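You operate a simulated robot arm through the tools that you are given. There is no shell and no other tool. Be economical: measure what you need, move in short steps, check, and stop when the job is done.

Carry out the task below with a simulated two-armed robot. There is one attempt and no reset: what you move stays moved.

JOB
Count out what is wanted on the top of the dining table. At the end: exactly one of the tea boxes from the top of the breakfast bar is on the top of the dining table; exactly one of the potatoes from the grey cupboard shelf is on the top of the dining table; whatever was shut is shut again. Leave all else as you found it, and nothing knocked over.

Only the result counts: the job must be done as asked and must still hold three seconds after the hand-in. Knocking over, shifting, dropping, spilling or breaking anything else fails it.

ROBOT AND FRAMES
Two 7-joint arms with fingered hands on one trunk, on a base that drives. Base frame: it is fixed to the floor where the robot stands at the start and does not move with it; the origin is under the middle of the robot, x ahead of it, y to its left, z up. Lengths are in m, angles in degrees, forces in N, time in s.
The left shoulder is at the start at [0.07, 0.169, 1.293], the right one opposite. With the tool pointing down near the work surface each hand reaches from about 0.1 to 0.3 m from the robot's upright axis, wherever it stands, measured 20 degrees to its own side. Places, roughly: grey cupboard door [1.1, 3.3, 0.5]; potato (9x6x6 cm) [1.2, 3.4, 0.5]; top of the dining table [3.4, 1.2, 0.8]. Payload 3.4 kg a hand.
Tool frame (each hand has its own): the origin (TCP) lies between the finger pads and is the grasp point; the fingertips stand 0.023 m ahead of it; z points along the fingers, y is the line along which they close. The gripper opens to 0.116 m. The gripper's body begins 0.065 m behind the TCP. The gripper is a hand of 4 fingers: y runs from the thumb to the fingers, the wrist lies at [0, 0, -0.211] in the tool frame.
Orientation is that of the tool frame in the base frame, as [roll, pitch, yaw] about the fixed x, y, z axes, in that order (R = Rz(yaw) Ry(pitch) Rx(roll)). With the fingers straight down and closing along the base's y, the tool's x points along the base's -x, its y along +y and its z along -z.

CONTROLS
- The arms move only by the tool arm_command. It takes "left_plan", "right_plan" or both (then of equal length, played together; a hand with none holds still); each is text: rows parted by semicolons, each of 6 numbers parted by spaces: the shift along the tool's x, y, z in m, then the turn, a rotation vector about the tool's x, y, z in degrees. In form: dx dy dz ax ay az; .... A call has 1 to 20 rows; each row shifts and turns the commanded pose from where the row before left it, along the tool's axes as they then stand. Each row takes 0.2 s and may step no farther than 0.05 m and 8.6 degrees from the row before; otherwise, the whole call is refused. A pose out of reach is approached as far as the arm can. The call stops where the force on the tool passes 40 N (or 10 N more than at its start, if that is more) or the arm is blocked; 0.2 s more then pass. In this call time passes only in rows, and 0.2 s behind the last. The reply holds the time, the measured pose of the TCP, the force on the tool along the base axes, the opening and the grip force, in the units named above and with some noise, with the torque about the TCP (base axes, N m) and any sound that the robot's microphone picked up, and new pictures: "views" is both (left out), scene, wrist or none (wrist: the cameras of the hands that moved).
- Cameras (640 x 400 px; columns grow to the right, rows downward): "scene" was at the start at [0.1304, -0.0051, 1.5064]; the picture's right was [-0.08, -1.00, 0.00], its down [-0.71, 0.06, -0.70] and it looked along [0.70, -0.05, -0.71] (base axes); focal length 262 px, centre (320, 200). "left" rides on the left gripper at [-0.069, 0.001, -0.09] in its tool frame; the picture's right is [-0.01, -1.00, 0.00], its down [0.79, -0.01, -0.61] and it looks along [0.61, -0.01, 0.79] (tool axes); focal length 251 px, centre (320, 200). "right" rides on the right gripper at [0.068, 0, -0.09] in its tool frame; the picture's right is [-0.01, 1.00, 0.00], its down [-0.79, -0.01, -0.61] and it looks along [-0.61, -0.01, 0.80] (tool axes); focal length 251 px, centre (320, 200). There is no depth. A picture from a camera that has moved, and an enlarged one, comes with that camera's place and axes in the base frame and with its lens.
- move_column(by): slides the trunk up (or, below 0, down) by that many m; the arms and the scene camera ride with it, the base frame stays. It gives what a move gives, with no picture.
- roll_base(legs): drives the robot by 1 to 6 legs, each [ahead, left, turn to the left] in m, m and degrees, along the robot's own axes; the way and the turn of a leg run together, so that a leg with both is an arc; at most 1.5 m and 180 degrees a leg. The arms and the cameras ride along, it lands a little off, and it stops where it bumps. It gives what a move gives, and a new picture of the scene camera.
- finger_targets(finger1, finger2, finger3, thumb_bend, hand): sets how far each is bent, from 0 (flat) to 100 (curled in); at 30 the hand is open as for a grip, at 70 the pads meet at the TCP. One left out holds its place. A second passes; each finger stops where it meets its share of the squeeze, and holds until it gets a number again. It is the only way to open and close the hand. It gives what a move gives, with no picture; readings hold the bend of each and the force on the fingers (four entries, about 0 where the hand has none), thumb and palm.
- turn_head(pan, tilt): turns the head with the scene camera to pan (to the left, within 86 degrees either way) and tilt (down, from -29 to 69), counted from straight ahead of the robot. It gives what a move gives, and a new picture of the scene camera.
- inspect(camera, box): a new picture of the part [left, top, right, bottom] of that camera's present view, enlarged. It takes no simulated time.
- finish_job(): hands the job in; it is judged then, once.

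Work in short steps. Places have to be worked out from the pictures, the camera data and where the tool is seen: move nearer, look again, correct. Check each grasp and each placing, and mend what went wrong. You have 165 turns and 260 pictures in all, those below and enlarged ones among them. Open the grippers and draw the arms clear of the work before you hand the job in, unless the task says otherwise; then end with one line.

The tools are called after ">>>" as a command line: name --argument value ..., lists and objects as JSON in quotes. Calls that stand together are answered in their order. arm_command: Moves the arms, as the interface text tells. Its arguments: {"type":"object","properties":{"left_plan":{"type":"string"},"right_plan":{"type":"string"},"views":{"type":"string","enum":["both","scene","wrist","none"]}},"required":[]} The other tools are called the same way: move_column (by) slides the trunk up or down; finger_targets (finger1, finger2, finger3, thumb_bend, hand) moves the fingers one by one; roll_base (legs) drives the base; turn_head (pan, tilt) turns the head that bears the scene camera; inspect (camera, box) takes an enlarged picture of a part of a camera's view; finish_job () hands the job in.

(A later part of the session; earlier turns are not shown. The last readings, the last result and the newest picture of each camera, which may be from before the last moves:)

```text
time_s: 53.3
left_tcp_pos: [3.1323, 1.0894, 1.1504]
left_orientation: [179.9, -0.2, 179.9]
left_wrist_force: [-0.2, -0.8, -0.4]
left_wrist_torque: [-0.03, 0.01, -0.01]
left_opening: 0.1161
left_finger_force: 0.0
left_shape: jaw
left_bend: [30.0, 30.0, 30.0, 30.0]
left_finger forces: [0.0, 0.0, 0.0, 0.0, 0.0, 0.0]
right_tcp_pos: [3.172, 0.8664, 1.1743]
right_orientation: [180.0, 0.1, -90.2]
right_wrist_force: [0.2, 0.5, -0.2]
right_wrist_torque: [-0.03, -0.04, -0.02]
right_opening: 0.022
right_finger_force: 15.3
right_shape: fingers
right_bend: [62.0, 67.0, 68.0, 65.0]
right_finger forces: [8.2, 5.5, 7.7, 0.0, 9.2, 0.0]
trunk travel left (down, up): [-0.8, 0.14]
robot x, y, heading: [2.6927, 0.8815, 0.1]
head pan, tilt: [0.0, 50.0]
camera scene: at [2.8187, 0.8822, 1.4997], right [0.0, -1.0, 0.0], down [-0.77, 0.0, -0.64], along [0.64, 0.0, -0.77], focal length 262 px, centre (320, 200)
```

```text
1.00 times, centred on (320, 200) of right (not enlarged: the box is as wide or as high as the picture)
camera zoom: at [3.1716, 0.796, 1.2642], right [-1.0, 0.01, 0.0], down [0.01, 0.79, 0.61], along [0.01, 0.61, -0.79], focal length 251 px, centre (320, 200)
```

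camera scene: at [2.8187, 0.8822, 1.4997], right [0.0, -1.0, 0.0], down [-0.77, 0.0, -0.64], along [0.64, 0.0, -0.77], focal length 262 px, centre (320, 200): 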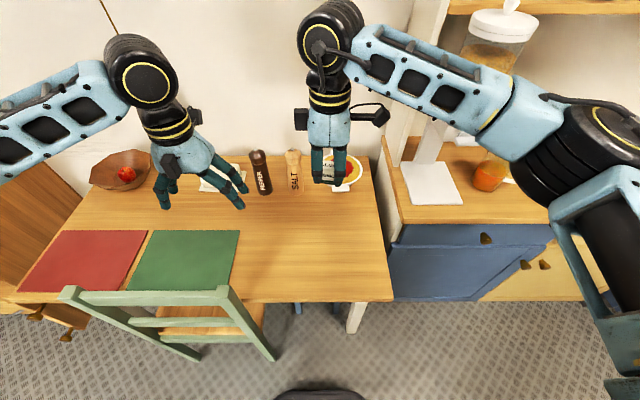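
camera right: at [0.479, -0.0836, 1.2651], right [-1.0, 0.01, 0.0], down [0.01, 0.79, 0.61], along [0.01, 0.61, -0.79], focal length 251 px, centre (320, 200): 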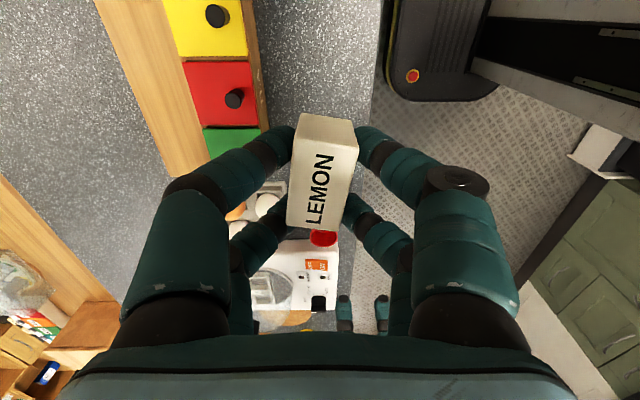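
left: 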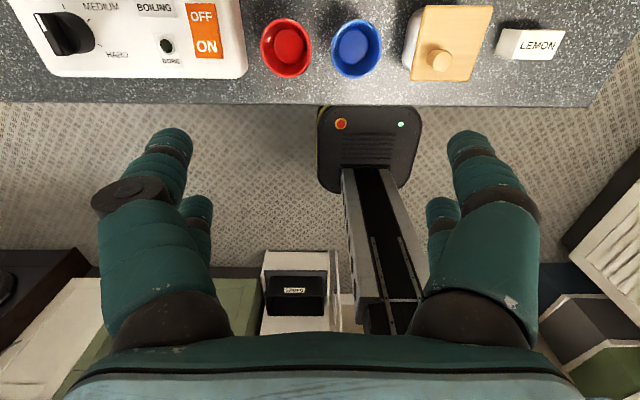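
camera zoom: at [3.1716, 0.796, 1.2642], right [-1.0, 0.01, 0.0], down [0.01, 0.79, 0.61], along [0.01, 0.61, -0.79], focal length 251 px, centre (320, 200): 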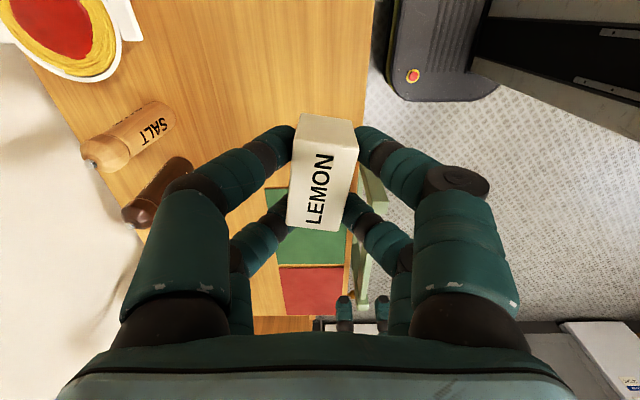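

The area below is clear wood (front edge x≈3.06, right edge y≈0.69). I shift the hand 4 cm inward and lower to z≈0.88.

>>> arm_command --right_plan "0 -0.04 0 0 0 0; 0 0 0.045 0 0 0; 0 0 0.045 0 0 0; 0 0 0.045 0 0 0; 0 0 0.045 0 0 0; 0 0 0.045 0 0 0; 0 0 0.045 0 0 0; 0 0 0.02 0 0 0" --views "both"

```text
time_s: 55.1
left_tcp_pos: [3.134, 1.0902, 1.1521]
left_orientation: [-180.0, 0.0, 179.9]
left_wrist_force: [0.1, 0.3, -0.7]
left_wrist_torque: [-0.01, 0.03, 0.01]
left_opening: 0.1159
left_finger_force: 0.1
left_shape: jaw
left_bend: [30.0, 30.0, 30.0, 30.0]
left_finger forces: [0.0, 0.0, 0.0, 0.1, 0.0, 0.1]
right_tcp_pos: [3.2133, 0.8657, 0.8831]
right_orientation: [-180.0, -0.1, -90.1]
right_wrist_force: [0.8, 0.7, 0.0]
right_wrist_torque: [0.02, 0.0, -0.02]
right_opening: 0.0222
right_finger_force: 14.1
right_shape: fingers
right_bend: [62.0, 68.0, 70.0, 65.0]
right_finger forces: [8.2, 4.9, 5.0, 0.1, 9.7, 0.1]
trunk travel left (down, up): [-0.8, 0.14]
robot x, y, heading: [2.6966, 0.8814, -0.5]
head pan, tilt: [0.0, 50.0]
camera scene: at [2.8182, 0.8823, 1.4997], right [0.0, -1.0, 0.0], down [-0.77, 0.0, -0.64], along [0.64, 0.0, -0.77], focal length 262 px, centre (320, 200)
camera right: at [3.212, 0.7961, 0.9723], right [-1.0, 0.01, 0.0], down [0.01, 0.8, 0.61], along [0.01, 0.61, -0.8], focal length 251 px, centre (320, 200)
```

scene: 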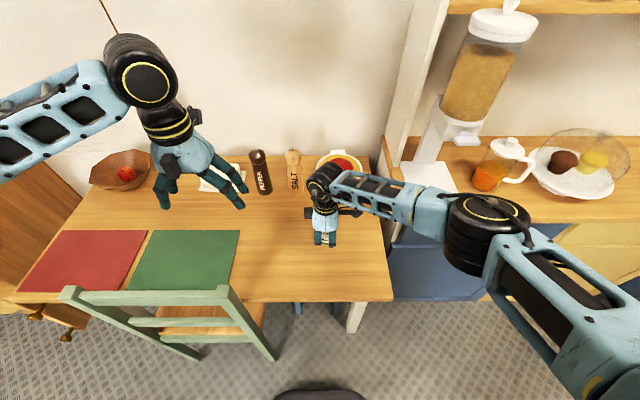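
right: 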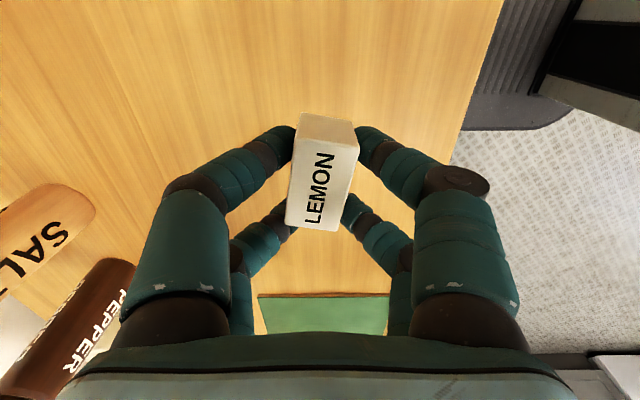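

Still about 7 cm up. I lower further in smaller steps, watching the force.

>>> arm_command --right_plan "0 0 0.02 0 0 0; 0 0 0.01 0 0 0; 0 0 0.005 0 0 0" --views "wrist"

```text
time_s: 55.9
left_tcp_pos: [3.1324, 1.0895, 1.1518]
left_orientation: [-180.0, 0.1, 179.9]
left_wrist_force: [0.0, -0.4, -0.2]
left_wrist_torque: [0.01, -0.01, -0.01]
left_opening: 0.1157
left_finger_force: 0.1
left_shape: jaw
left_bend: [30.0, 30.0, 30.0, 30.0]
left_finger forces: [0.1, 0.0, 0.1, 0.1, 0.1, 0.0]
right_tcp_pos: [3.212, 0.8668, 0.8487]
right_orientation: [180.0, 0.0, -90.2]
right_wrist_force: [0.1, 0.1, -0.9]
right_wrist_torque: [0.01, 0.01, -0.02]
right_opening: 0.0219
right_finger_force: 13.3
right_shape: fingers
right_bend: [62.0, 69.0, 70.0, 65.0]
right_finger forces: [8.1, 4.8, 4.6, 0.1, 9.9, 0.1]
trunk travel left (down, up): [-0.8, 0.14]
robot x, y, heading: [2.6918, 0.8801, -0.4]
head pan, tilt: [0.0, 50.0]
camera right: at [3.2111, 0.7966, 0.9384], right [-1.0, 0.01, 0.0], down [0.01, 0.79, 0.61], along [0.01, 0.61, -0.79], focal length 251 px, centre (320, 200)
```

right: 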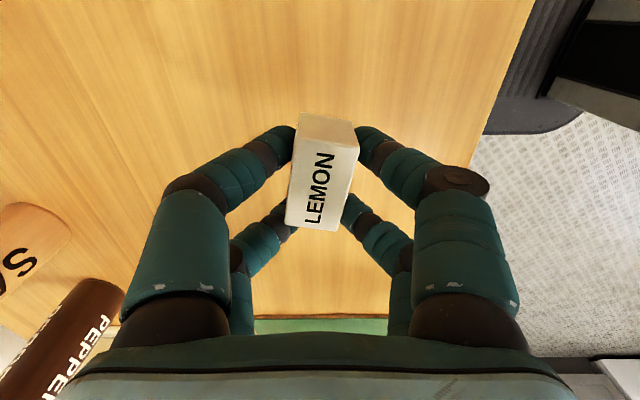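

The table top looks to be near z≈0.75. I continue down in 1 cm steps.

>>> arm_command --right_plan "0 0 0.015 0 0 0; 0 0 0.01 0 0 0; 0 0 0.01 0 0 0; 0 0 0.005 0 0 0; 0 0 0 0 0 0" --views "wrist"

>>> inspect --camera "scene" --box '[260, 160, 400, 248]'

```text
time_s: 57.1
left_tcp_pos: [3.1326, 1.0894, 1.1494]
left_orientation: [-180.0, 0.0, 179.9]
left_wrist_force: [-0.2, 0.0, -0.1]
left_wrist_torque: [0.03, 0.01, -0.01]
left_opening: 0.116
left_finger_force: 0.0
left_shape: jaw
left_bend: [30.0, 30.0, 30.0, 30.0]
left_finger forces: [0.1, 0.1, 0.0, 0.1, 0.1, 0.1]
right_tcp_pos: [3.2124, 0.8672, 0.8092]
right_orientation: [180.0, 0.0, -90.2]
right_wrist_force: [1.0, -0.4, 0.4]
right_wrist_torque: [0.0, 0.02, -0.02]
right_opening: 0.0217
right_finger_force: 13.5
right_shape: fingers
right_bend: [62.0, 69.0, 70.0, 65.0]
right_finger forces: [8.2, 4.7, 4.5, 0.0, 9.8, 0.0]
trunk travel left (down, up): [-0.8, 0.14]
robot x, y, heading: [2.6925, 0.8828, -0.1]
head pan, tilt: [0.0, 50.0]
camera right: at [3.2118, 0.7966, 0.8982], right [-1.0, 0.01, 0.0], down [0.01, 0.79, 0.61], along [0.01, 0.61, -0.79], focal length 251 px, centre (320, 200)
```

right: 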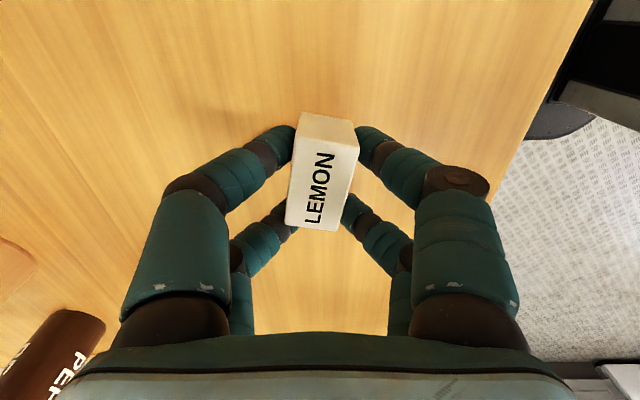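

```text
4.55 times, centred on (330, 204) of scene
camera zoom: at [2.8181, 0.8821, 1.4997], right [0.0, -1.0, 0.0], down [-0.77, 0.0, -0.64], along [0.64, 0.0, -0.77], focal length 1193 px, centre (274, 182)
```

zoom: 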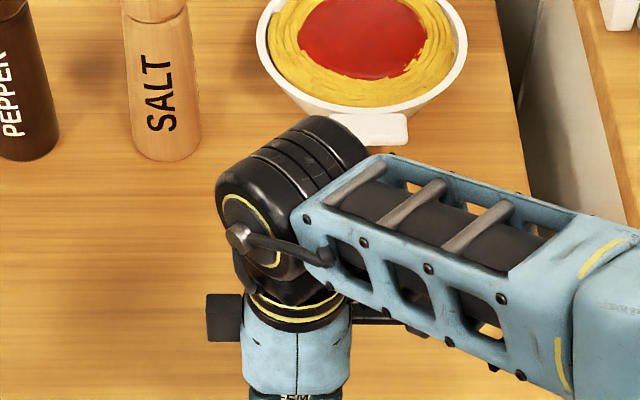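

Still no contact. I lower 2 cm more, then in 4 mm steps.

>>> arm_command --right_plan "0 0 0.012 0 0 0; 0 0 0.006 0 0 0; 0 0 0.004 0 0 0" --views "wrist"

```text
time_s: 57.9
left_tcp_pos: [3.1319, 1.0889, 1.1508]
left_orientation: [180.0, 0.0, 179.9]
left_wrist_force: [0.2, -0.5, -0.4]
left_wrist_torque: [0.02, 0.03, 0.03]
left_opening: 0.1158
left_finger_force: 0.1
left_shape: jaw
left_bend: [30.0, 30.0, 30.0, 30.0]
left_finger forces: [0.1, 0.0, 0.0, 0.1, 0.0, 0.0]
right_tcp_pos: [3.2082, 0.8653, 0.7874]
right_orientation: [180.0, 0.0, -90.2]
right_wrist_force: [-1.3, 0.8, 0.4]
right_wrist_torque: [0.01, 0.0, 0.01]
right_opening: 0.022
right_finger_force: 13.7
right_shape: fingers
right_bend: [62.0, 69.0, 70.0, 65.0]
right_finger forces: [8.0, 4.7, 4.4, 0.0, 9.6, 0.0]
right hand out of reach, approached as far as the arm can: row 3
trunk travel left (down, up): [-0.8, 0.14]
robot x, y, heading: [2.6978, 0.8816, -0.1]
head pan, tilt: [0.0, 50.0]
camera right: at [3.2081, 0.7945, 0.8766], right [-1.0, 0.01, 0.0], down [0.01, 0.79, 0.61], along [0.01, 0.61, -0.79], focal length 251 px, centre (320, 200)
```

right: 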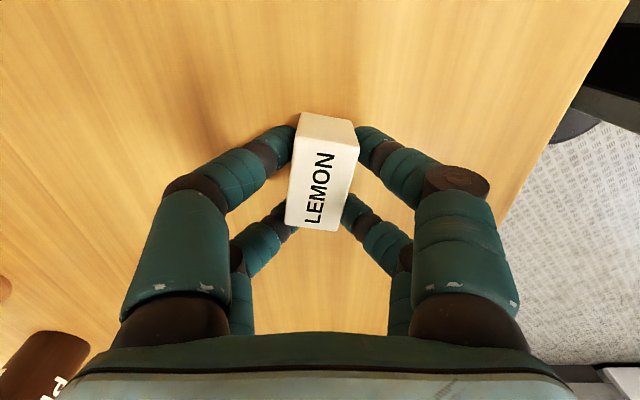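

The arm has reached its lower limit, so I use the trunk: down 1.5 cm.

>>> move_column --by -0.015

```text
time_s: 58.6
left_tcp_pos: [3.1296, 1.0893, 1.1377]
left_orientation: [179.9, 0.0, 179.9]
left_wrist_force: [0.6, 0.3, 1.2]
left_wrist_torque: [-0.01, 0.02, -0.01]
left_opening: 0.1157
left_finger_force: 0.1
left_shape: jaw
left_bend: [30.0, 30.0, 30.0, 30.0]
left_finger forces: [0.1, 0.0, 0.0, 0.1, 0.0, 0.0]
right_tcp_pos: [3.2091, 0.8656, 0.7768]
right_orientation: [-179.6, 0.1, -90.0]
right_wrist_force: [-2.3, 0.4, 25.0]
right_wrist_torque: [-0.3, 0.31, 0.06]
right_opening: 0.0224
right_finger_force: 22.0
right_shape: fingers
right_bend: [67.0, 70.0, 71.0, 67.0]
right_finger forces: [18.1, 6.3, 7.4, 0.1, 11.8, 0.1]
trunk travel left (down, up): [-0.786, 0.154]
robot x, y, heading: [2.6944, 0.8823, -0.3]
head pan, tilt: [0.0, 50.0]
stopped: the force on the tool passed its limit (the readings are from after the stop); the commanded pose is now the measured one
```

Contact made. I ease up 4 mm and open the hand partly.

>>> arm_command --right_plan "0 0 -0.003 0 0 0" --views "wrist"

```text
time_s: 59.0
left_tcp_pos: [3.1307, 1.0895, 1.1373]
left_orientation: [-179.9, 0.0, 179.9]
left_wrist_force: [0.5, 0.0, -0.2]
left_wrist_torque: [0.0, 0.0, 0.01]
left_opening: 0.1157
left_finger_force: 0.1
left_shape: jaw
left_bend: [30.0, 30.0, 30.0, 30.0]
left_finger forces: [0.0, 0.0, 0.0, 0.0, 0.0, 0.1]
right_tcp_pos: [3.2083, 0.8659, 0.7768]
right_orientation: [-179.8, 0.0, -90.2]
right_wrist_force: [-0.3, 2.9, 10.3]
right_wrist_torque: [-0.07, 0.07, 0.02]
right_opening: 0.0225
right_finger_force: 16.4
right_shape: fingers
right_bend: [66.0, 70.0, 71.0, 66.0]
right_finger forces: [9.6, 5.3, 7.0, 0.0, 10.6, 0.0]
trunk travel left (down, up): [-0.786, 0.154]
robot x, y, heading: [2.6921, 0.8819, 0.1]
head pan, tilt: [0.0, 50.0]
camera right: at [3.2083, 0.7961, 0.8669], right [-1.0, 0.01, 0.0], down [0.01, 0.79, 0.61], along [0.01, 0.61, -0.79], focal length 251 px, centre (320, 200)
```

right: 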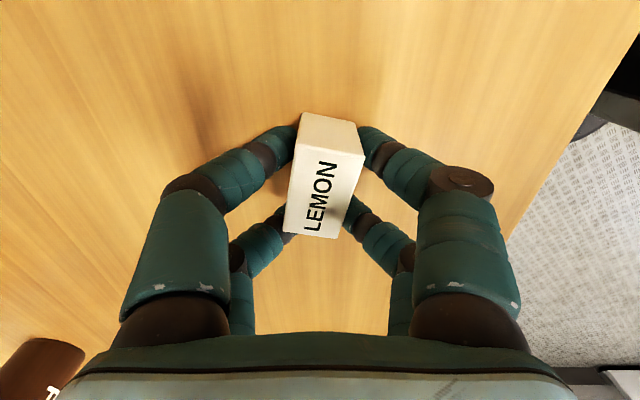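

Light contact remains (≈10 N down onto the table). I release and raise.

>>> finger_targets --hand "right" --finger1 50 --finger2 50 --finger3 50 --thumb_bend 50

>>> arm_command --right_plan "0 0 -0.01 0 0 0; 0 0 -0.02 0 0 0; 0 0 -0.03 0 0 0; 0 0 -0.04 0 0 0; 0 0 -0.04 0 0 0; 0 0 -0.04 0 0 0; 0 0 -0.04 0 0 0; 0 0 -0.045 0 0 0; 0 0 -0.045 0 0 0; 0 0 -0.045 0 0 0; 0 0 -0.045 0 0 0" --views "both"

```text
time_s: 60.0
left_tcp_pos: [3.1299, 1.0885, 1.1369]
left_orientation: [180.0, 0.1, 179.9]
left_wrist_force: [0.7, 0.5, 0.1]
left_wrist_torque: [-0.02, -0.03, 0.0]
left_opening: 0.116
left_finger_force: 0.0
left_shape: jaw
left_bend: [30.0, 30.0, 30.0, 30.0]
left_finger forces: [0.0, 0.0, 0.0, 0.1, 0.1, 0.0]
right_tcp_pos: [3.2085, 0.8653, 0.7784]
right_orientation: [-179.7, 0.1, -90.1]
right_wrist_force: [8.2, -1.3, 26.4]
right_wrist_torque: [-0.09, 0.35, 0.01]
right_opening: 0.0495
right_finger_force: 13.8
right_shape: fingers
right_bend: [58.0, 58.0, 50.0, 50.0]
right_finger forces: [12.4, 11.6, 1.0, 0.0, 1.6, 0.0]
trunk travel left (down, up): [-0.786, 0.154]
robot x, y, heading: [2.6914, 0.8805, -0.4]
head pan, tilt: [0.0, 50.0]
```

```text
time_s: 62.5
left_tcp_pos: [3.1313, 1.0898, 1.1366]
left_orientation: [-179.9, 0.0, -180.0]
left_wrist_force: [0.3, -0.3, -0.4]
left_wrist_torque: [-0.02, -0.01, -0.03]
left_opening: 0.1161
left_finger_force: 0.1
left_shape: jaw
left_bend: [30.0, 30.0, 30.0, 30.0]
left_finger forces: [0.0, 0.0, 0.1, 0.0, 0.1, 0.1]
right_tcp_pos: [3.2101, 0.8663, 1.1676]
right_orientation: [-179.7, 0.0, -90.1]
right_wrist_force: [0.1, 0.3, -0.2]
right_wrist_torque: [-0.01, 0.02, -0.01]
right_opening: 0.0582
right_finger_force: 0.0
right_shape: fingers
right_bend: [50.0, 50.0, 50.0, 50.0]
right_finger forces: [0.1, 0.0, 0.0, 0.0, 0.0, 0.0]
right hand out of reach, approached as far as the arm can: row 1, 2
trunk travel left (down, up): [-0.786, 0.154]
robot x, y, heading: [2.6905, 0.8803, -0.2]
head pan, tilt: [0.0, 50.0]
camera scene: at [2.8174, 0.8826, 1.4852], right [0.0, -1.0, 0.0], down [-0.77, 0.0, -0.64], along [0.64, 0.0, -0.77], focal length 262 px, centre (320, 200)
camera right: at [3.209, 0.7961, 1.2561], right [-1.0, 0.01, 0.0], down [0.01, 0.79, 0.61], along [0.01, 0.61, -0.79], focal length 251 px, centre (320, 200)
```

scene: 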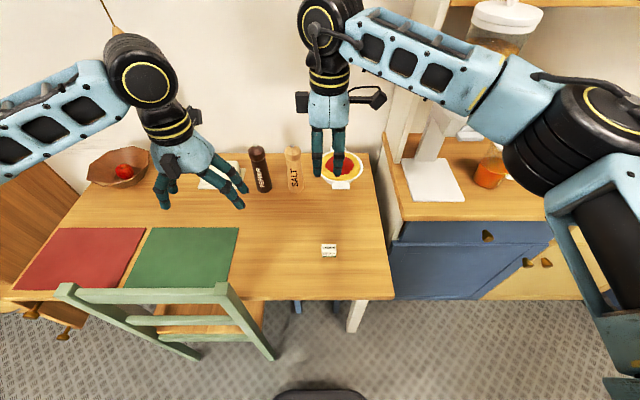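
right: 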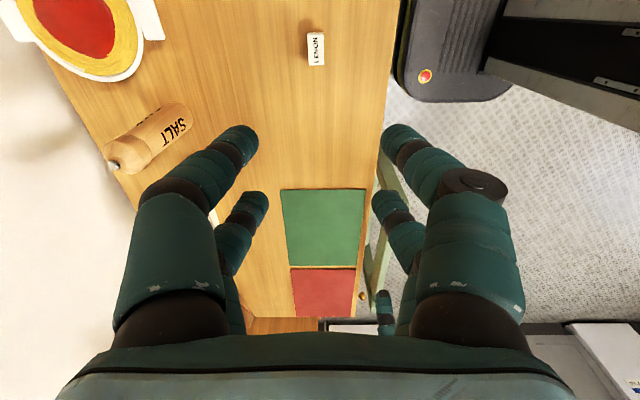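

The tea box stands upright on the dining table at about [3.2, 0.87]. Now the potato: I back off, turn to face the kitchen row and drive partway, then look.

>>> roll_base --legs '[[-0.4, 0, 0], [0, 0, 90], [0.8, 0, 0]]'

>>> turn_head --pan 45 --tilt 30

```text
time_s: 72.8
left_tcp_pos: [2.0486, 2.1225, 1.1359]
left_orientation: [180.0, 0.1, -88.4]
left_wrist_force: [-0.6, -0.3, 0.3]
left_wrist_torque: [0.0, 0.01, -0.02]
left_opening: 0.1159
left_finger_force: 0.1
left_shape: jaw
left_bend: [30.0, 30.0, 30.0, 30.0]
left_finger forces: [0.1, 0.0, 0.1, 0.1, 0.1, 0.0]
right_tcp_pos: [2.2702, 2.2062, 1.1659]
right_orientation: [-179.8, 0.0, 1.6]
right_wrist_force: [0.1, -0.2, -0.7]
right_wrist_torque: [-0.03, -0.03, 0.0]
right_opening: 0.0583
right_finger_force: 0.1
right_shape: fingers
right_bend: [50.0, 50.0, 50.0, 50.0]
right_finger forces: [0.0, 0.0, 0.0, 0.1, 0.0, 0.0]
trunk travel left (down, up): [-0.786, 0.154]
robot x, y, heading: [2.2699, 1.6916, 91.4]
head pan, tilt: [0.0, 50.0]
camera scene: at [2.2654, 1.8156, 1.4853], right [1.0, 0.03, 0.0], down [0.02, -0.77, -0.64], along [-0.02, 0.64, -0.77], focal length 262 px, centre (320, 200)
```

scene: 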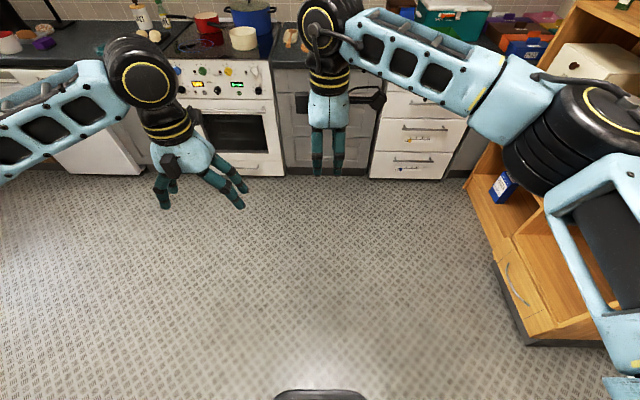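

```text
time_s: 73.9
left_tcp_pos: [2.0499, 2.1234, 1.1356]
left_orientation: [-180.0, 0.0, -88.4]
left_wrist_force: [0.1, 0.2, -0.1]
left_wrist_torque: [-0.01, 0.01, 0.0]
left_opening: 0.1157
left_finger_force: 0.0
left_shape: jaw
left_bend: [30.0, 30.0, 30.0, 30.0]
left_finger forces: [0.0, 0.0, 0.0, 0.0, 0.0, 0.1]
right_tcp_pos: [2.2704, 2.2066, 1.165]
right_orientation: [-179.8, 0.1, 1.6]
right_wrist_force: [-0.3, -0.1, 0.1]
right_wrist_torque: [0.01, -0.01, 0.01]
right_opening: 0.0584
right_finger_force: 0.0
right_shape: fingers
right_bend: [50.0, 50.0, 50.0, 50.0]
right_finger forces: [0.0, 0.0, 0.0, 0.0, 0.1, 0.1]
trunk travel left (down, up): [-0.786, 0.154]
robot x, y, heading: [2.2661, 1.6887, 91.4]
head pan, tilt: [45.0, 30.0]
camera scene: at [2.2019, 1.8015, 1.5147], right [0.69, 0.72, 0.0], down [0.36, -0.34, -0.87], along [-0.63, 0.6, -0.5], focal length 262 px, centre (320, 200)
```

scene: 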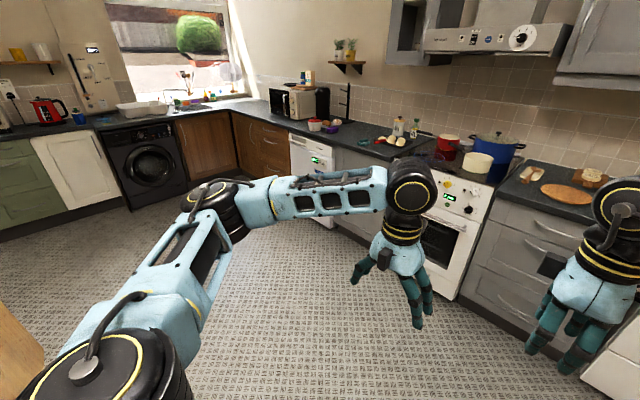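

The floor is clear and the kitchen front is at y≈3.28. I slide left to x≈1.1 and forward a little, then look at the door.

>>> roll_base --legs '[[0, 1.15, -1.4], [0.4, 0, 0]]'

>>> turn_head --pan 0 --tilt 45

```text
time_s: 81.9
left_tcp_pos: [0.8819, 2.4983, 1.137]
left_orientation: [-179.9, 0.0, -89.0]
left_wrist_force: [-0.5, 0.0, 0.2]
left_wrist_torque: [0.0, -0.01, -0.01]
left_opening: 0.1158
left_finger_force: 0.1
left_shape: jaw
left_bend: [30.0, 30.0, 30.0, 30.0]
left_finger forces: [0.0, 0.1, 0.0, 0.0, 0.0, 0.1]
right_tcp_pos: [1.1051, 2.5808, 1.1668]
right_orientation: [-179.8, 0.1, 1.1]
right_wrist_force: [-0.7, 0.0, -0.1]
right_wrist_torque: [0.0, 0.04, 0.0]
right_opening: 0.0581
right_finger_force: 0.0
right_shape: fingers
right_bend: [50.0, 50.0, 50.0, 50.0]
right_finger forces: [0.1, 0.0, 0.1, 0.0, 0.0, 0.1]
trunk travel left (down, up): [-0.786, 0.154]
robot x, y, heading: [1.0996, 2.0601, 91.1]
head pan, tilt: [45.0, 30.0]
camera scene: at [1.0333, 2.1759, 1.5149], right [0.69, 0.72, 0.0], down [0.36, -0.35, -0.87], along [-0.62, 0.6, -0.5], focal length 262 px, centre (320, 200)
```

scene: 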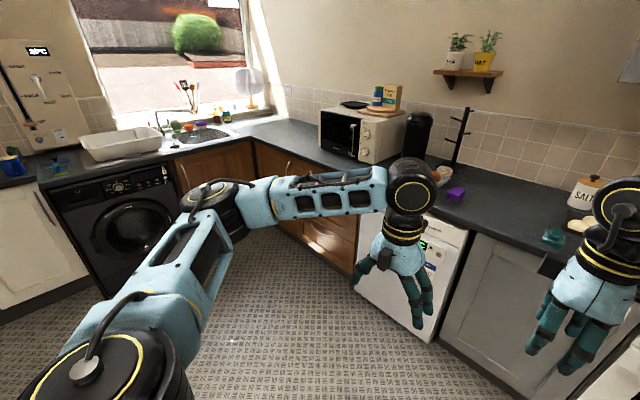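

```text
time_s: 83.0
left_tcp_pos: [0.8825, 2.4993, 1.1375]
left_orientation: [-179.9, -0.1, -88.9]
left_wrist_force: [0.0, 0.0, 0.0]
left_wrist_torque: [-0.01, -0.03, -0.02]
left_opening: 0.1159
left_finger_force: 0.1
left_shape: jaw
left_bend: [30.0, 30.0, 30.0, 30.0]
left_finger forces: [0.1, 0.0, 0.1, 0.0, 0.1, 0.1]
right_tcp_pos: [1.1052, 2.5805, 1.1666]
right_orientation: [-179.8, 0.1, 1.1]
right_wrist_force: [1.2, 0.1, 0.3]
right_wrist_torque: [0.01, 0.01, -0.03]
right_opening: 0.0584
right_finger_force: 0.0
right_shape: fingers
right_bend: [50.0, 50.0, 50.0, 50.0]
right_finger forces: [0.0, 0.0, 0.1, 0.0, 0.0, 0.1]
trunk travel left (down, up): [-0.786, 0.154]
robot x, y, heading: [1.0994, 2.0643, 91.1]
head pan, tilt: [0.0, 45.0]
camera scene: at [1.0968, 2.1956, 1.4922], right [1.0, 0.02, 0.0], down [0.01, -0.71, -0.71], along [-0.01, 0.71, -0.71], focal length 262 px, centre (320, 200)
```

scene: 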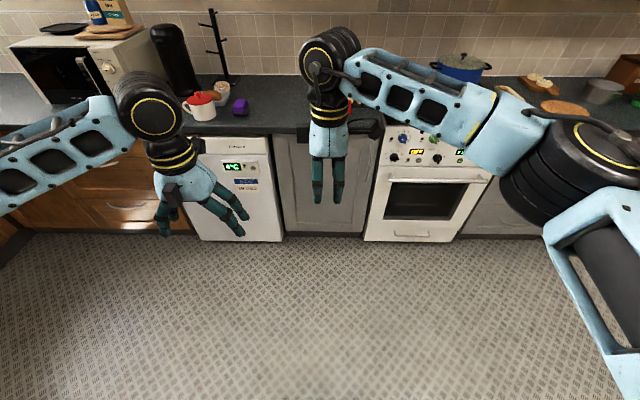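

The door spans x≈0.87–1.38 with its front at y≈3.3. I turn the right wrist back, shift that hand to the right out of view, and inspect the door and handle.

>>> arm_command --right_plan "0.04 0 0 0 0 0; 0.04 0 0 0 0 0; 0.04 0 0 0 0 0; 0.04 0 0 0 0 0; 0.04 0 0 0 0 0; 0 0 0 0 0 8.2; 0 0 0 0 0 8.2; 0 0 0 0 0 8.2; 0 0 0 0 0 8.2; 0 0 0 0 0 8.2; 0 0 0 0 0 8.2; 0 0 0 0 0 8.2; 0 0 0 0 0 8.2; 0 0 0 0 0 8.2; 0 0 0 0 0 8.2; 0 0 0 0 0 8" --views "scene"

>>> inspect --camera "scene" --box '[240, 110, 400, 250]'

```text
time_s: 86.4
left_tcp_pos: [0.8831, 2.4999, 1.1359]
left_orientation: [-180.0, 0.0, -88.9]
left_wrist_force: [-1.0, -0.7, -0.2]
left_wrist_torque: [-0.02, 0.02, -0.02]
left_opening: 0.1157
left_finger_force: 0.1
left_shape: jaw
left_bend: [30.0, 30.0, 30.0, 30.0]
left_finger forces: [0.0, 0.0, 0.0, 0.0, 0.1, 0.0]
right_tcp_pos: [1.3042, 2.5863, 1.1658]
right_orientation: [179.9, 0.3, -89.0]
right_wrist_force: [-0.6, -0.1, 0.4]
right_wrist_torque: [0.01, -0.01, -0.01]
right_opening: 0.0584
right_finger_force: 0.2
right_shape: fingers
right_bend: [50.0, 50.0, 50.0, 50.0]
right_finger forces: [0.1, 0.0, 0.0, 0.0, 0.0, 0.0]
trunk travel left (down, up): [-0.786, 0.154]
robot x, y, heading: [1.1011, 2.0639, 91.0]
head pan, tilt: [0.0, 45.0]
camera scene: at [1.0969, 2.196, 1.4921], right [1.0, 0.02, 0.0], down [0.01, -0.71, -0.71], along [-0.01, 0.71, -0.71], focal length 262 px, centre (320, 200)
```

scene: 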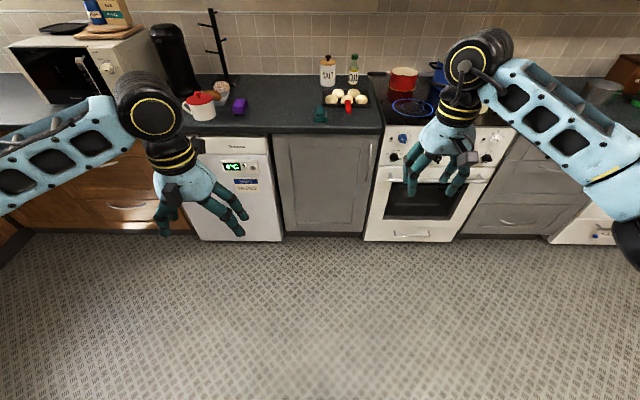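

```text
2.86 times, centred on (320, 180) of scene
camera zoom: at [1.0969, 2.196, 1.4921], right [1.0, 0.02, 0.0], down [0.01, -0.71, -0.71], along [-0.01, 0.71, -0.71], focal length 750 px, centre (320, 257)
```

zoom: 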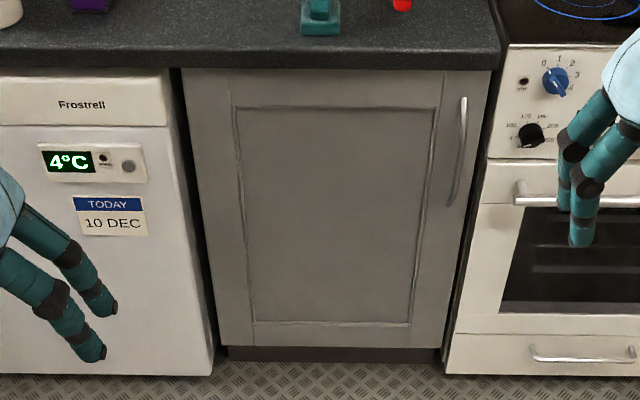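

The handle is a vertical bar at x≈1.32, z≈0.57–0.79, y≈3.24, with the hinge on the left. I pitch the right hand forward, and bring the left hand back and up out of the door's sweep.

>>> arm_command --right_plan "0 0 0 0 -8.2 0; 0 0 0 0 -8.2 0; 0 0 0 0 -8.2 0; 0 0 0 0 -8.2 0; 0 0 0 0 -8.2 0; 0 0 0 0 -8.2 0; 0 0 0 0 -8.2 0; 0 0 0 0 -8.2 0; 0 0 0 0 -8.2 0; 0 0 0 0 -8.2 0; 0 0 0 0 -8 0" --left_plan "0.015 0 -0.02 0 0 0; 0.015 0 -0.02 0 0 0; 0.015 0 -0.02 0 0 0; 0.015 0 -0.02 0 0 0; 0.015 0 -0.02 0 0 0; 0.015 0 -0.02 0 0 0; 0.015 0 -0.02 0 0 0; 0.015 0 -0.02 0 0 0; 0.015 0 -0.02 0 0 0; 0.015 0 -0.02 0 0 0; 0 0 0 0 0 0" --views "both"

```text
time_s: 88.8
left_tcp_pos: [0.8863, 2.3468, 1.3385]
left_orientation: [180.0, 0.0, -88.9]
left_wrist_force: [0.3, 0.6, -0.3]
left_wrist_torque: [-0.01, 0.02, -0.02]
left_opening: 0.1158
left_finger_force: 0.0
left_shape: jaw
left_bend: [30.0, 30.0, 30.0, 30.0]
left_finger forces: [0.0, 0.0, 0.0, 0.0, 0.0, 0.1]
right_tcp_pos: [1.3082, 2.589, 1.2895]
right_orientation: [-175.5, 83.4, -82.3]
right_wrist_force: [0.5, -0.5, -0.5]
right_wrist_torque: [0.01, 0.0, 0.03]
right_opening: 0.0582
right_finger_force: 0.1
right_shape: fingers
right_bend: [50.0, 50.0, 50.0, 50.0]
right_finger forces: [0.0, 0.0, 0.0, 0.0, 0.0, 0.0]
right hand out of reach, approached as far as the arm can: row 9, 10, 11
trunk travel left (down, up): [-0.786, 0.154]
robot x, y, heading: [1.1015, 2.0599, 90.9]
head pan, tilt: [0.0, 45.0]
camera scene: at [1.0975, 2.1941, 1.4922], right [1.0, 0.02, 0.0], down [0.01, -0.71, -0.71], along [-0.01, 0.71, -0.71], focal length 262 px, centre (320, 200)
camera right: at [1.314, 2.4901, 1.2316], right [-1.0, -0.05, 0.0], down [0.03, -0.51, 0.86], along [-0.04, 0.86, 0.51], focal length 251 px, centre (320, 200)
camera left: at [0.885, 2.4169, 1.4276], right [1.0, 0.03, 0.0], down [0.02, -0.79, 0.61], along [0.02, -0.61, -0.8], focal length 251 px, centre (320, 200)
```

scene: 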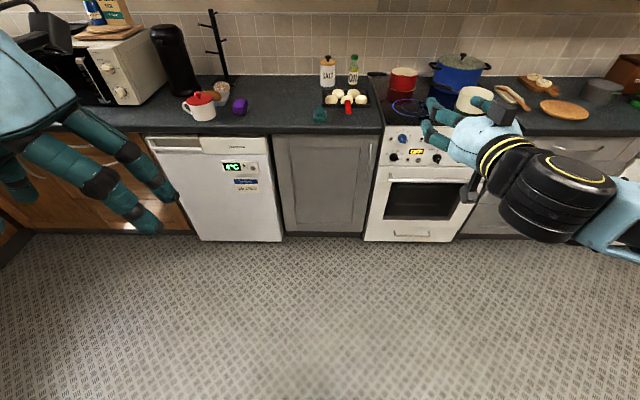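
right: 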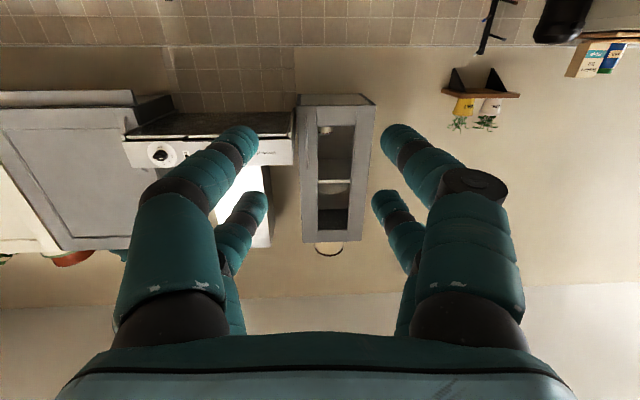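
left: 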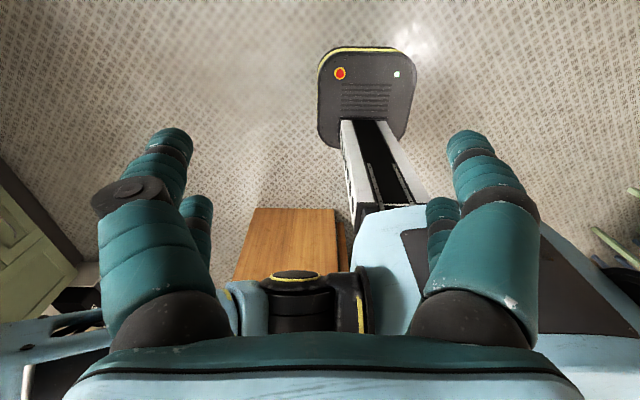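

The right hand points forward. I extend it 15 cm so it is within easy reach, then lower the trunk by 0.35 m.

>>> arm_command --right_plan "0 0 0.04 0 0 0; 0 0 0.04 0 0 0; 0 0 0.04 0 0 0; 0 0 0.04 0 0 0; 0 0 0 0 0 0" --views "none"

>>> move_column --by -0.35

>>> turn_head --pan -5 --tilt 20

```text
time_s: 90.0
left_tcp_pos: [0.886, 2.3498, 1.3372]
left_orientation: [-180.0, 0.0, -88.8]
left_wrist_force: [0.0, 0.3, -0.1]
left_wrist_torque: [0.0, 0.01, -0.01]
left_opening: 0.1158
left_finger_force: 0.2
left_shape: jaw
left_bend: [30.0, 30.0, 30.0, 30.0]
left_finger forces: [0.1, 0.1, 0.1, 0.0, 0.1, 0.0]
right_tcp_pos: [1.3045, 2.7488, 1.3024]
right_orientation: [-174.2, 84.3, -81.2]
right_wrist_force: [-0.2, -0.1, 0.0]
right_wrist_torque: [-0.01, 0.04, 0.03]
right_opening: 0.0581
right_finger_force: 0.1
right_shape: fingers
right_bend: [50.0, 50.0, 50.0, 50.0]
right_finger forces: [0.1, 0.0, 0.1, 0.0, 0.0, 0.0]
right hand out of reach, approached as far as the arm can: row 1, 2, 3
trunk travel left (down, up): [-0.786, 0.154]
robot x, y, heading: [1.098, 2.0623, 90.8]
head pan, tilt: [0.0, 45.0]
```

```text
time_s: 93.4
left_tcp_pos: [0.8859, 2.3492, 0.9869]
left_orientation: [-180.0, 0.0, -88.8]
left_wrist_force: [0.1, 0.4, 1.1]
left_wrist_torque: [0.03, 0.01, -0.03]
left_opening: 0.1161
left_finger_force: 0.0
left_shape: jaw
left_bend: [30.0, 30.0, 30.0, 30.0]
left_finger forces: [0.0, 0.0, 0.0, 0.0, 0.1, 0.0]
right_tcp_pos: [1.3054, 2.7472, 0.954]
right_orientation: [-174.2, 84.4, -81.2]
right_wrist_force: [-0.5, 0.1, 0.1]
right_wrist_torque: [-0.05, -0.01, 0.01]
right_opening: 0.0583
right_finger_force: 0.0
right_shape: fingers
right_bend: [50.0, 50.0, 50.0, 50.0]
right_finger forces: [0.0, 0.0, 0.0, 0.1, 0.1, 0.0]
trunk travel left (down, up): [-0.436, 0.504]
robot x, y, heading: [1.1025, 2.0645, 91.2]
head pan, tilt: [0.0, 45.0]
```

```text
time_s: 94.3
left_tcp_pos: [0.8847, 2.3496, 0.9869]
left_orientation: [-179.9, -0.1, -89.0]
left_wrist_force: [-0.2, -0.1, -0.1]
left_wrist_torque: [0.01, -0.02, 0.0]
left_opening: 0.1157
left_finger_force: 0.1
left_shape: jaw
left_bend: [30.0, 30.0, 30.0, 30.0]
left_finger forces: [0.0, 0.1, 0.0, 0.1, 0.0, 0.0]
right_tcp_pos: [1.3054, 2.7477, 0.9525]
right_orientation: [-174.2, 84.3, -81.3]
right_wrist_force: [0.1, -1.1, 0.2]
right_wrist_torque: [0.0, -0.01, 0.02]
right_opening: 0.0583
right_finger_force: 0.1
right_shape: fingers
right_bend: [50.0, 50.0, 50.0, 50.0]
right_finger forces: [0.1, 0.0, 0.0, 0.0, 0.0, 0.0]
trunk travel left (down, up): [-0.436, 0.504]
robot x, y, heading: [1.1016, 2.0626, 91.2]
head pan, tilt: [-5.0, 20.0]
camera scene: at [1.1048, 2.2074, 1.1807], right [1.0, -0.07, 0.0], down [-0.02, -0.34, -0.94], along [0.06, 0.94, -0.34], focal length 262 px, centre (320, 200)
```

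scene: 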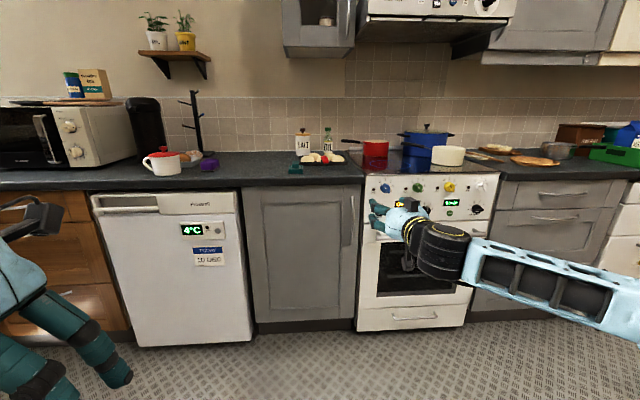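

The hand points forward with a 6° dip. I lower it with the arm to z≈0.70 (tool x is down).

>>> arm_command --right_plan "0.04 0 0 0 0 0; 0.04 0 0 0 0 0; 0.04 0 0 0 0 0; 0.04 0 0 0 0 0; 0.04 0 0 0 0 0; 0.04 0 0 0 0 0; 0 0 0 0 0 0" --views "scene"

```text
time_s: 95.9
left_tcp_pos: [0.885, 2.3497, 0.9872]
left_orientation: [-180.0, 0.0, -88.8]
left_wrist_force: [-0.7, -0.1, 0.9]
left_wrist_torque: [0.02, 0.0, 0.02]
left_opening: 0.1161
left_finger_force: 0.1
left_shape: jaw
left_bend: [30.0, 30.0, 30.0, 30.0]
left_finger forces: [0.0, 0.1, 0.0, 0.0, 0.0, 0.0]
right_tcp_pos: [1.3296, 2.7477, 0.9304]
right_orientation: [-176.3, 82.4, -83.2]
right_wrist_force: [-0.6, -0.4, -0.5]
right_wrist_torque: [-0.01, 0.02, -0.01]
right_opening: 0.0581
right_finger_force: 0.2
right_shape: fingers
right_bend: [50.0, 50.0, 50.0, 50.0]
right_finger forces: [0.1, 0.0, 0.1, 0.0, 0.0, 0.1]
right hand out of reach, approached as far as the arm can: row 1, 2, 3, 4, 5, 6
trunk travel left (down, up): [-0.436, 0.504]
robot x, y, heading: [1.1012, 2.0642, 91.0]
head pan, tilt: [-5.0, 20.0]
camera scene: at [1.1049, 2.2074, 1.1808], right [1.0, -0.07, 0.0], down [-0.02, -0.34, -0.94], along [0.07, 0.94, -0.34], focal length 262 px, centre (320, 200)
```

scene: 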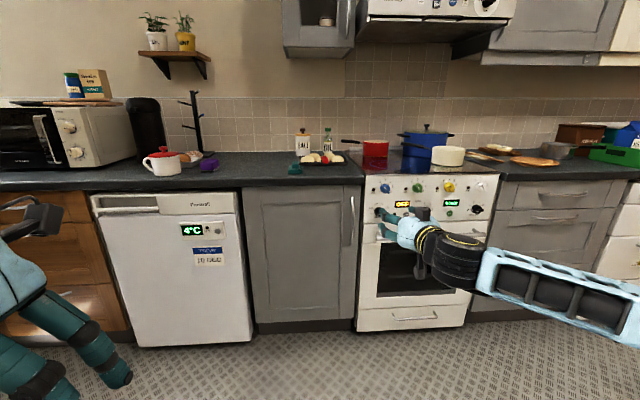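

The arm can't dip further in this pose, so I lower the trunk by 0.25 m instead.

>>> move_column --by -0.25

>>> turn_head --pan -15 --tilt 15

```text
time_s: 98.5
left_tcp_pos: [0.8865, 2.3494, 0.7364]
left_orientation: [180.0, 0.0, -88.9]
left_wrist_force: [0.2, -0.5, 0.2]
left_wrist_torque: [-0.03, 0.01, 0.01]
left_opening: 0.116
left_finger_force: 0.2
left_shape: jaw
left_bend: [30.0, 30.0, 30.0, 30.0]
left_finger forces: [0.0, 0.0, 0.0, 0.1, 0.0, 0.0]
right_tcp_pos: [1.3292, 2.7475, 0.6791]
right_orientation: [-176.2, 82.5, -83.2]
right_wrist_force: [0.0, -1.0, 0.5]
right_wrist_torque: [0.0, 0.02, -0.04]
right_opening: 0.058
right_finger_force: 0.1
right_shape: fingers
right_bend: [50.0, 50.0, 50.0, 50.0]
right_finger forces: [0.1, 0.0, 0.1, 0.1, 0.0, 0.0]
trunk travel left (down, up): [-0.186, 0.754]
robot x, y, heading: [1.103, 2.0597, 90.9]
head pan, tilt: [-5.0, 20.0]
```

```text
time_s: 99.2
left_tcp_pos: [0.8867, 2.3495, 0.7382]
left_orientation: [180.0, 0.0, -88.9]
left_wrist_force: [-0.3, -0.2, 0.5]
left_wrist_torque: [0.0, -0.02, 0.01]
left_opening: 0.116
left_finger_force: 0.1
left_shape: jaw
left_bend: [30.0, 30.0, 30.0, 30.0]
left_finger forces: [0.1, 0.0, 0.0, 0.0, 0.0, 0.1]
right_tcp_pos: [1.3299, 2.7476, 0.6797]
right_orientation: [-176.2, 82.3, -83.1]
right_wrist_force: [0.3, -0.4, 0.4]
right_wrist_torque: [0.0, 0.02, 0.0]
right_opening: 0.0583
right_finger_force: 0.0
right_shape: fingers
right_bend: [50.0, 50.0, 50.0, 50.0]
right_finger forces: [0.0, 0.1, 0.0, 0.1, 0.0, 0.0]
trunk travel left (down, up): [-0.186, 0.754]
robot x, y, heading: [1.1029, 2.0663, 91.0]
head pan, tilt: [-15.0, 15.0]
camera scene: at [1.1209, 2.2051, 0.9389], right [0.97, -0.24, 0.0], down [-0.06, -0.25, -0.97], along [0.23, 0.94, -0.26], focal length 262 px, centre (320, 200)
```

scene: 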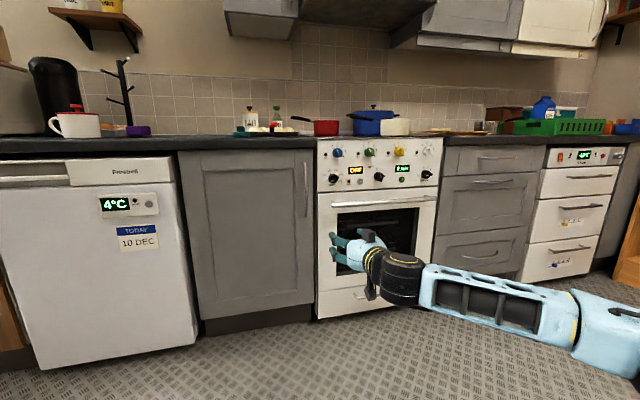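

The handle is confirmed at x≈1.316, z 0.58–0.80. I open the right hand a little, drive forward 0.38 m and look with the right camera.

>>> finger_targets --hand "right" --finger1 42 --finger2 42 --finger3 42 --thumb_bend 42

>>> roll_base --legs '[[0.38, 0.0, 0]]'

>>> inspect --camera "right" --box '[0, 0, 640, 400]'

```text
time_s: 100.2
left_tcp_pos: [0.8854, 2.3488, 0.7366]
left_orientation: [-180.0, 0.1, -88.8]
left_wrist_force: [0.0, -0.1, -0.4]
left_wrist_torque: [-0.02, -0.01, 0.03]
left_opening: 0.1158
left_finger_force: 0.0
left_shape: jaw
left_bend: [30.0, 30.0, 30.0, 30.0]
left_finger forces: [0.0, 0.1, 0.1, 0.0, 0.1, 0.1]
right_tcp_pos: [1.3303, 2.7482, 0.6794]
right_orientation: [-176.2, 82.4, -83.2]
right_wrist_force: [-0.1, -0.6, -0.4]
right_wrist_torque: [0.03, -0.01, 0.02]
right_opening: 0.0816
right_finger_force: 0.1
right_shape: fingers
right_bend: [42.0, 42.0, 42.0, 42.0]
right_finger forces: [0.1, 0.0, 0.1, 0.0, 0.1, 0.0]
trunk travel left (down, up): [-0.186, 0.754]
robot x, y, heading: [1.0989, 2.0625, 91.2]
head pan, tilt: [-15.0, 15.0]
```

```text
time_s: 102.6
left_tcp_pos: [0.8779, 2.7293, 0.7371]
left_orientation: [179.9, -0.1, -88.6]
left_wrist_force: [-0.5, 0.8, 0.2]
left_wrist_torque: [0.03, 0.02, 0.01]
left_opening: 0.1159
left_finger_force: 0.2
left_shape: jaw
left_bend: [30.0, 30.0, 30.0, 30.0]
left_finger forces: [0.0, 0.0, 0.0, 0.0, 0.0, 0.0]
right_tcp_pos: [1.3199, 3.1268, 0.6792]
right_orientation: [-176.3, 82.5, -82.9]
right_wrist_force: [0.1, 0.6, 1.1]
right_wrist_torque: [0.02, 0.01, 0.03]
right_opening: 0.0816
right_finger_force: 0.0
right_shape: fingers
right_bend: [42.0, 42.0, 42.0, 42.0]
right_finger forces: [0.1, 0.0, 0.0, 0.1, 0.0, 0.0]
trunk travel left (down, up): [-0.186, 0.754]
robot x, y, heading: [1.0932, 2.4434, 91.2]
head pan, tilt: [-15.0, 15.0]
camera scene: at [1.1127, 2.5849, 0.9389], right [0.97, -0.24, 0.0], down [-0.06, -0.25, -0.97], along [0.23, 0.94, -0.26], focal length 262 px, centre (320, 200)
```

scene: 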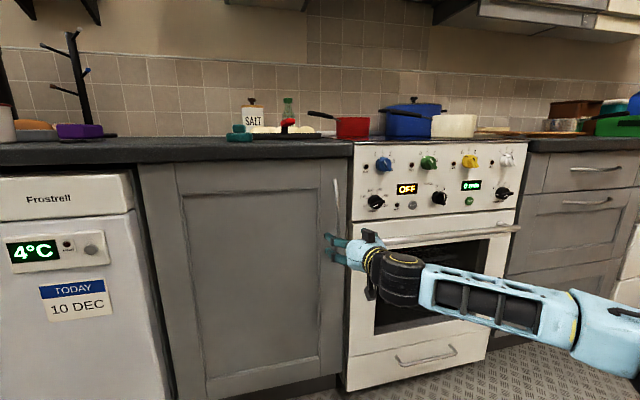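

```text
1.00 times, centred on (320, 200) of right (not enlarged: the box is as wide or as high as the picture)
camera zoom: at [1.3251, 3.0285, 0.623], right [-1.0, -0.06, 0.0], down [0.03, -0.5, 0.87], along [-0.05, 0.87, 0.5], focal length 251 px, centre (320, 200)
```

zoom: 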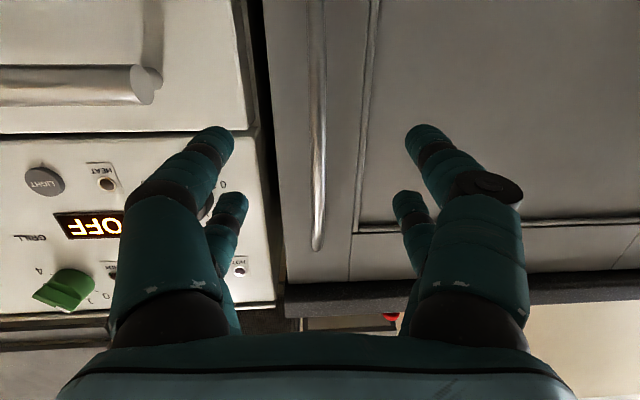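

The handle is centred between the fingers. I advance 9 cm with the arm in small steps.

>>> arm_command --right_plan "0 0 0.03 0 0 0; 0 0 0.03 0 0 0; 0 0 0.02 0 0 0; 0 0 0.01 0 0 0" --views "wrist"

>>> inspect --camera "scene" --box '[290, 160, 450, 320]'

```text
time_s: 103.6
left_tcp_pos: [0.8756, 2.7289, 0.7381]
left_orientation: [180.0, 0.0, -88.7]
left_wrist_force: [0.0, 0.2, -0.1]
left_wrist_torque: [0.0, -0.01, -0.01]
left_opening: 0.1159
left_finger_force: 0.0
left_shape: jaw
left_bend: [30.0, 30.0, 30.0, 30.0]
left_finger forces: [0.1, 0.0, 0.1, 0.0, 0.0, 0.1]
right_tcp_pos: [1.3128, 3.219, 0.667]
right_orientation: [-176.0, 82.4, -82.8]
right_wrist_force: [0.2, 0.6, 0.7]
right_wrist_torque: [0.0, 0.04, 0.0]
right_opening: 0.0815
right_finger_force: 0.1
right_shape: fingers
right_bend: [42.0, 42.0, 42.0, 42.0]
right_finger forces: [0.0, 0.0, 0.0, 0.0, 0.0, 0.0]
trunk travel left (down, up): [-0.186, 0.754]
robot x, y, heading: [1.0914, 2.4433, 91.5]
head pan, tilt: [-15.0, 15.0]
camera right: at [1.319, 3.1184, 0.6106], right [-1.0, -0.06, 0.0], down [0.03, -0.5, 0.87], along [-0.05, 0.87, 0.5], focal length 251 px, centre (320, 200)
```

right: 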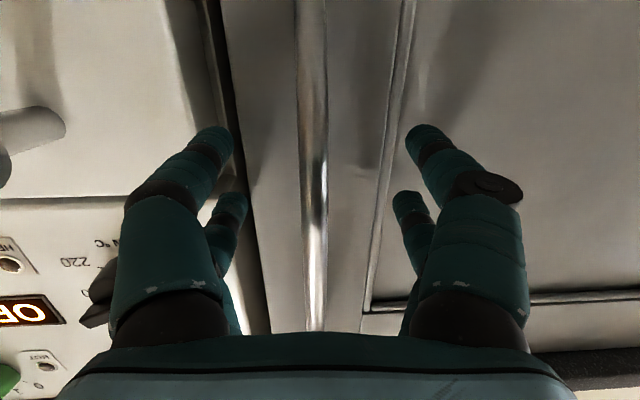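

```text
2.50 times, centred on (370, 240) of scene
camera zoom: at [1.1127, 2.5848, 0.9389], right [0.97, -0.24, 0.0], down [-0.06, -0.25, -0.97], along [0.23, 0.94, -0.26], focal length 656 px, centre (195, 100)
```

zoom: 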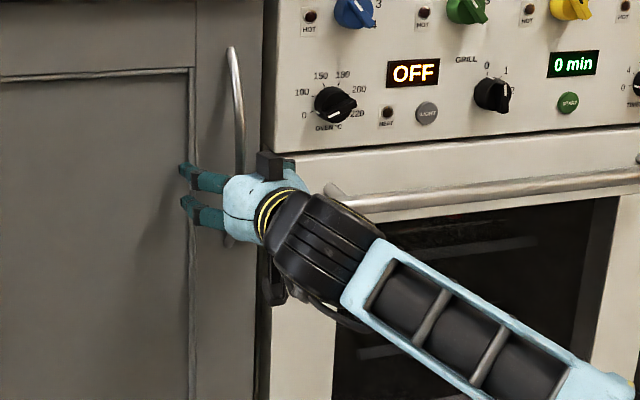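

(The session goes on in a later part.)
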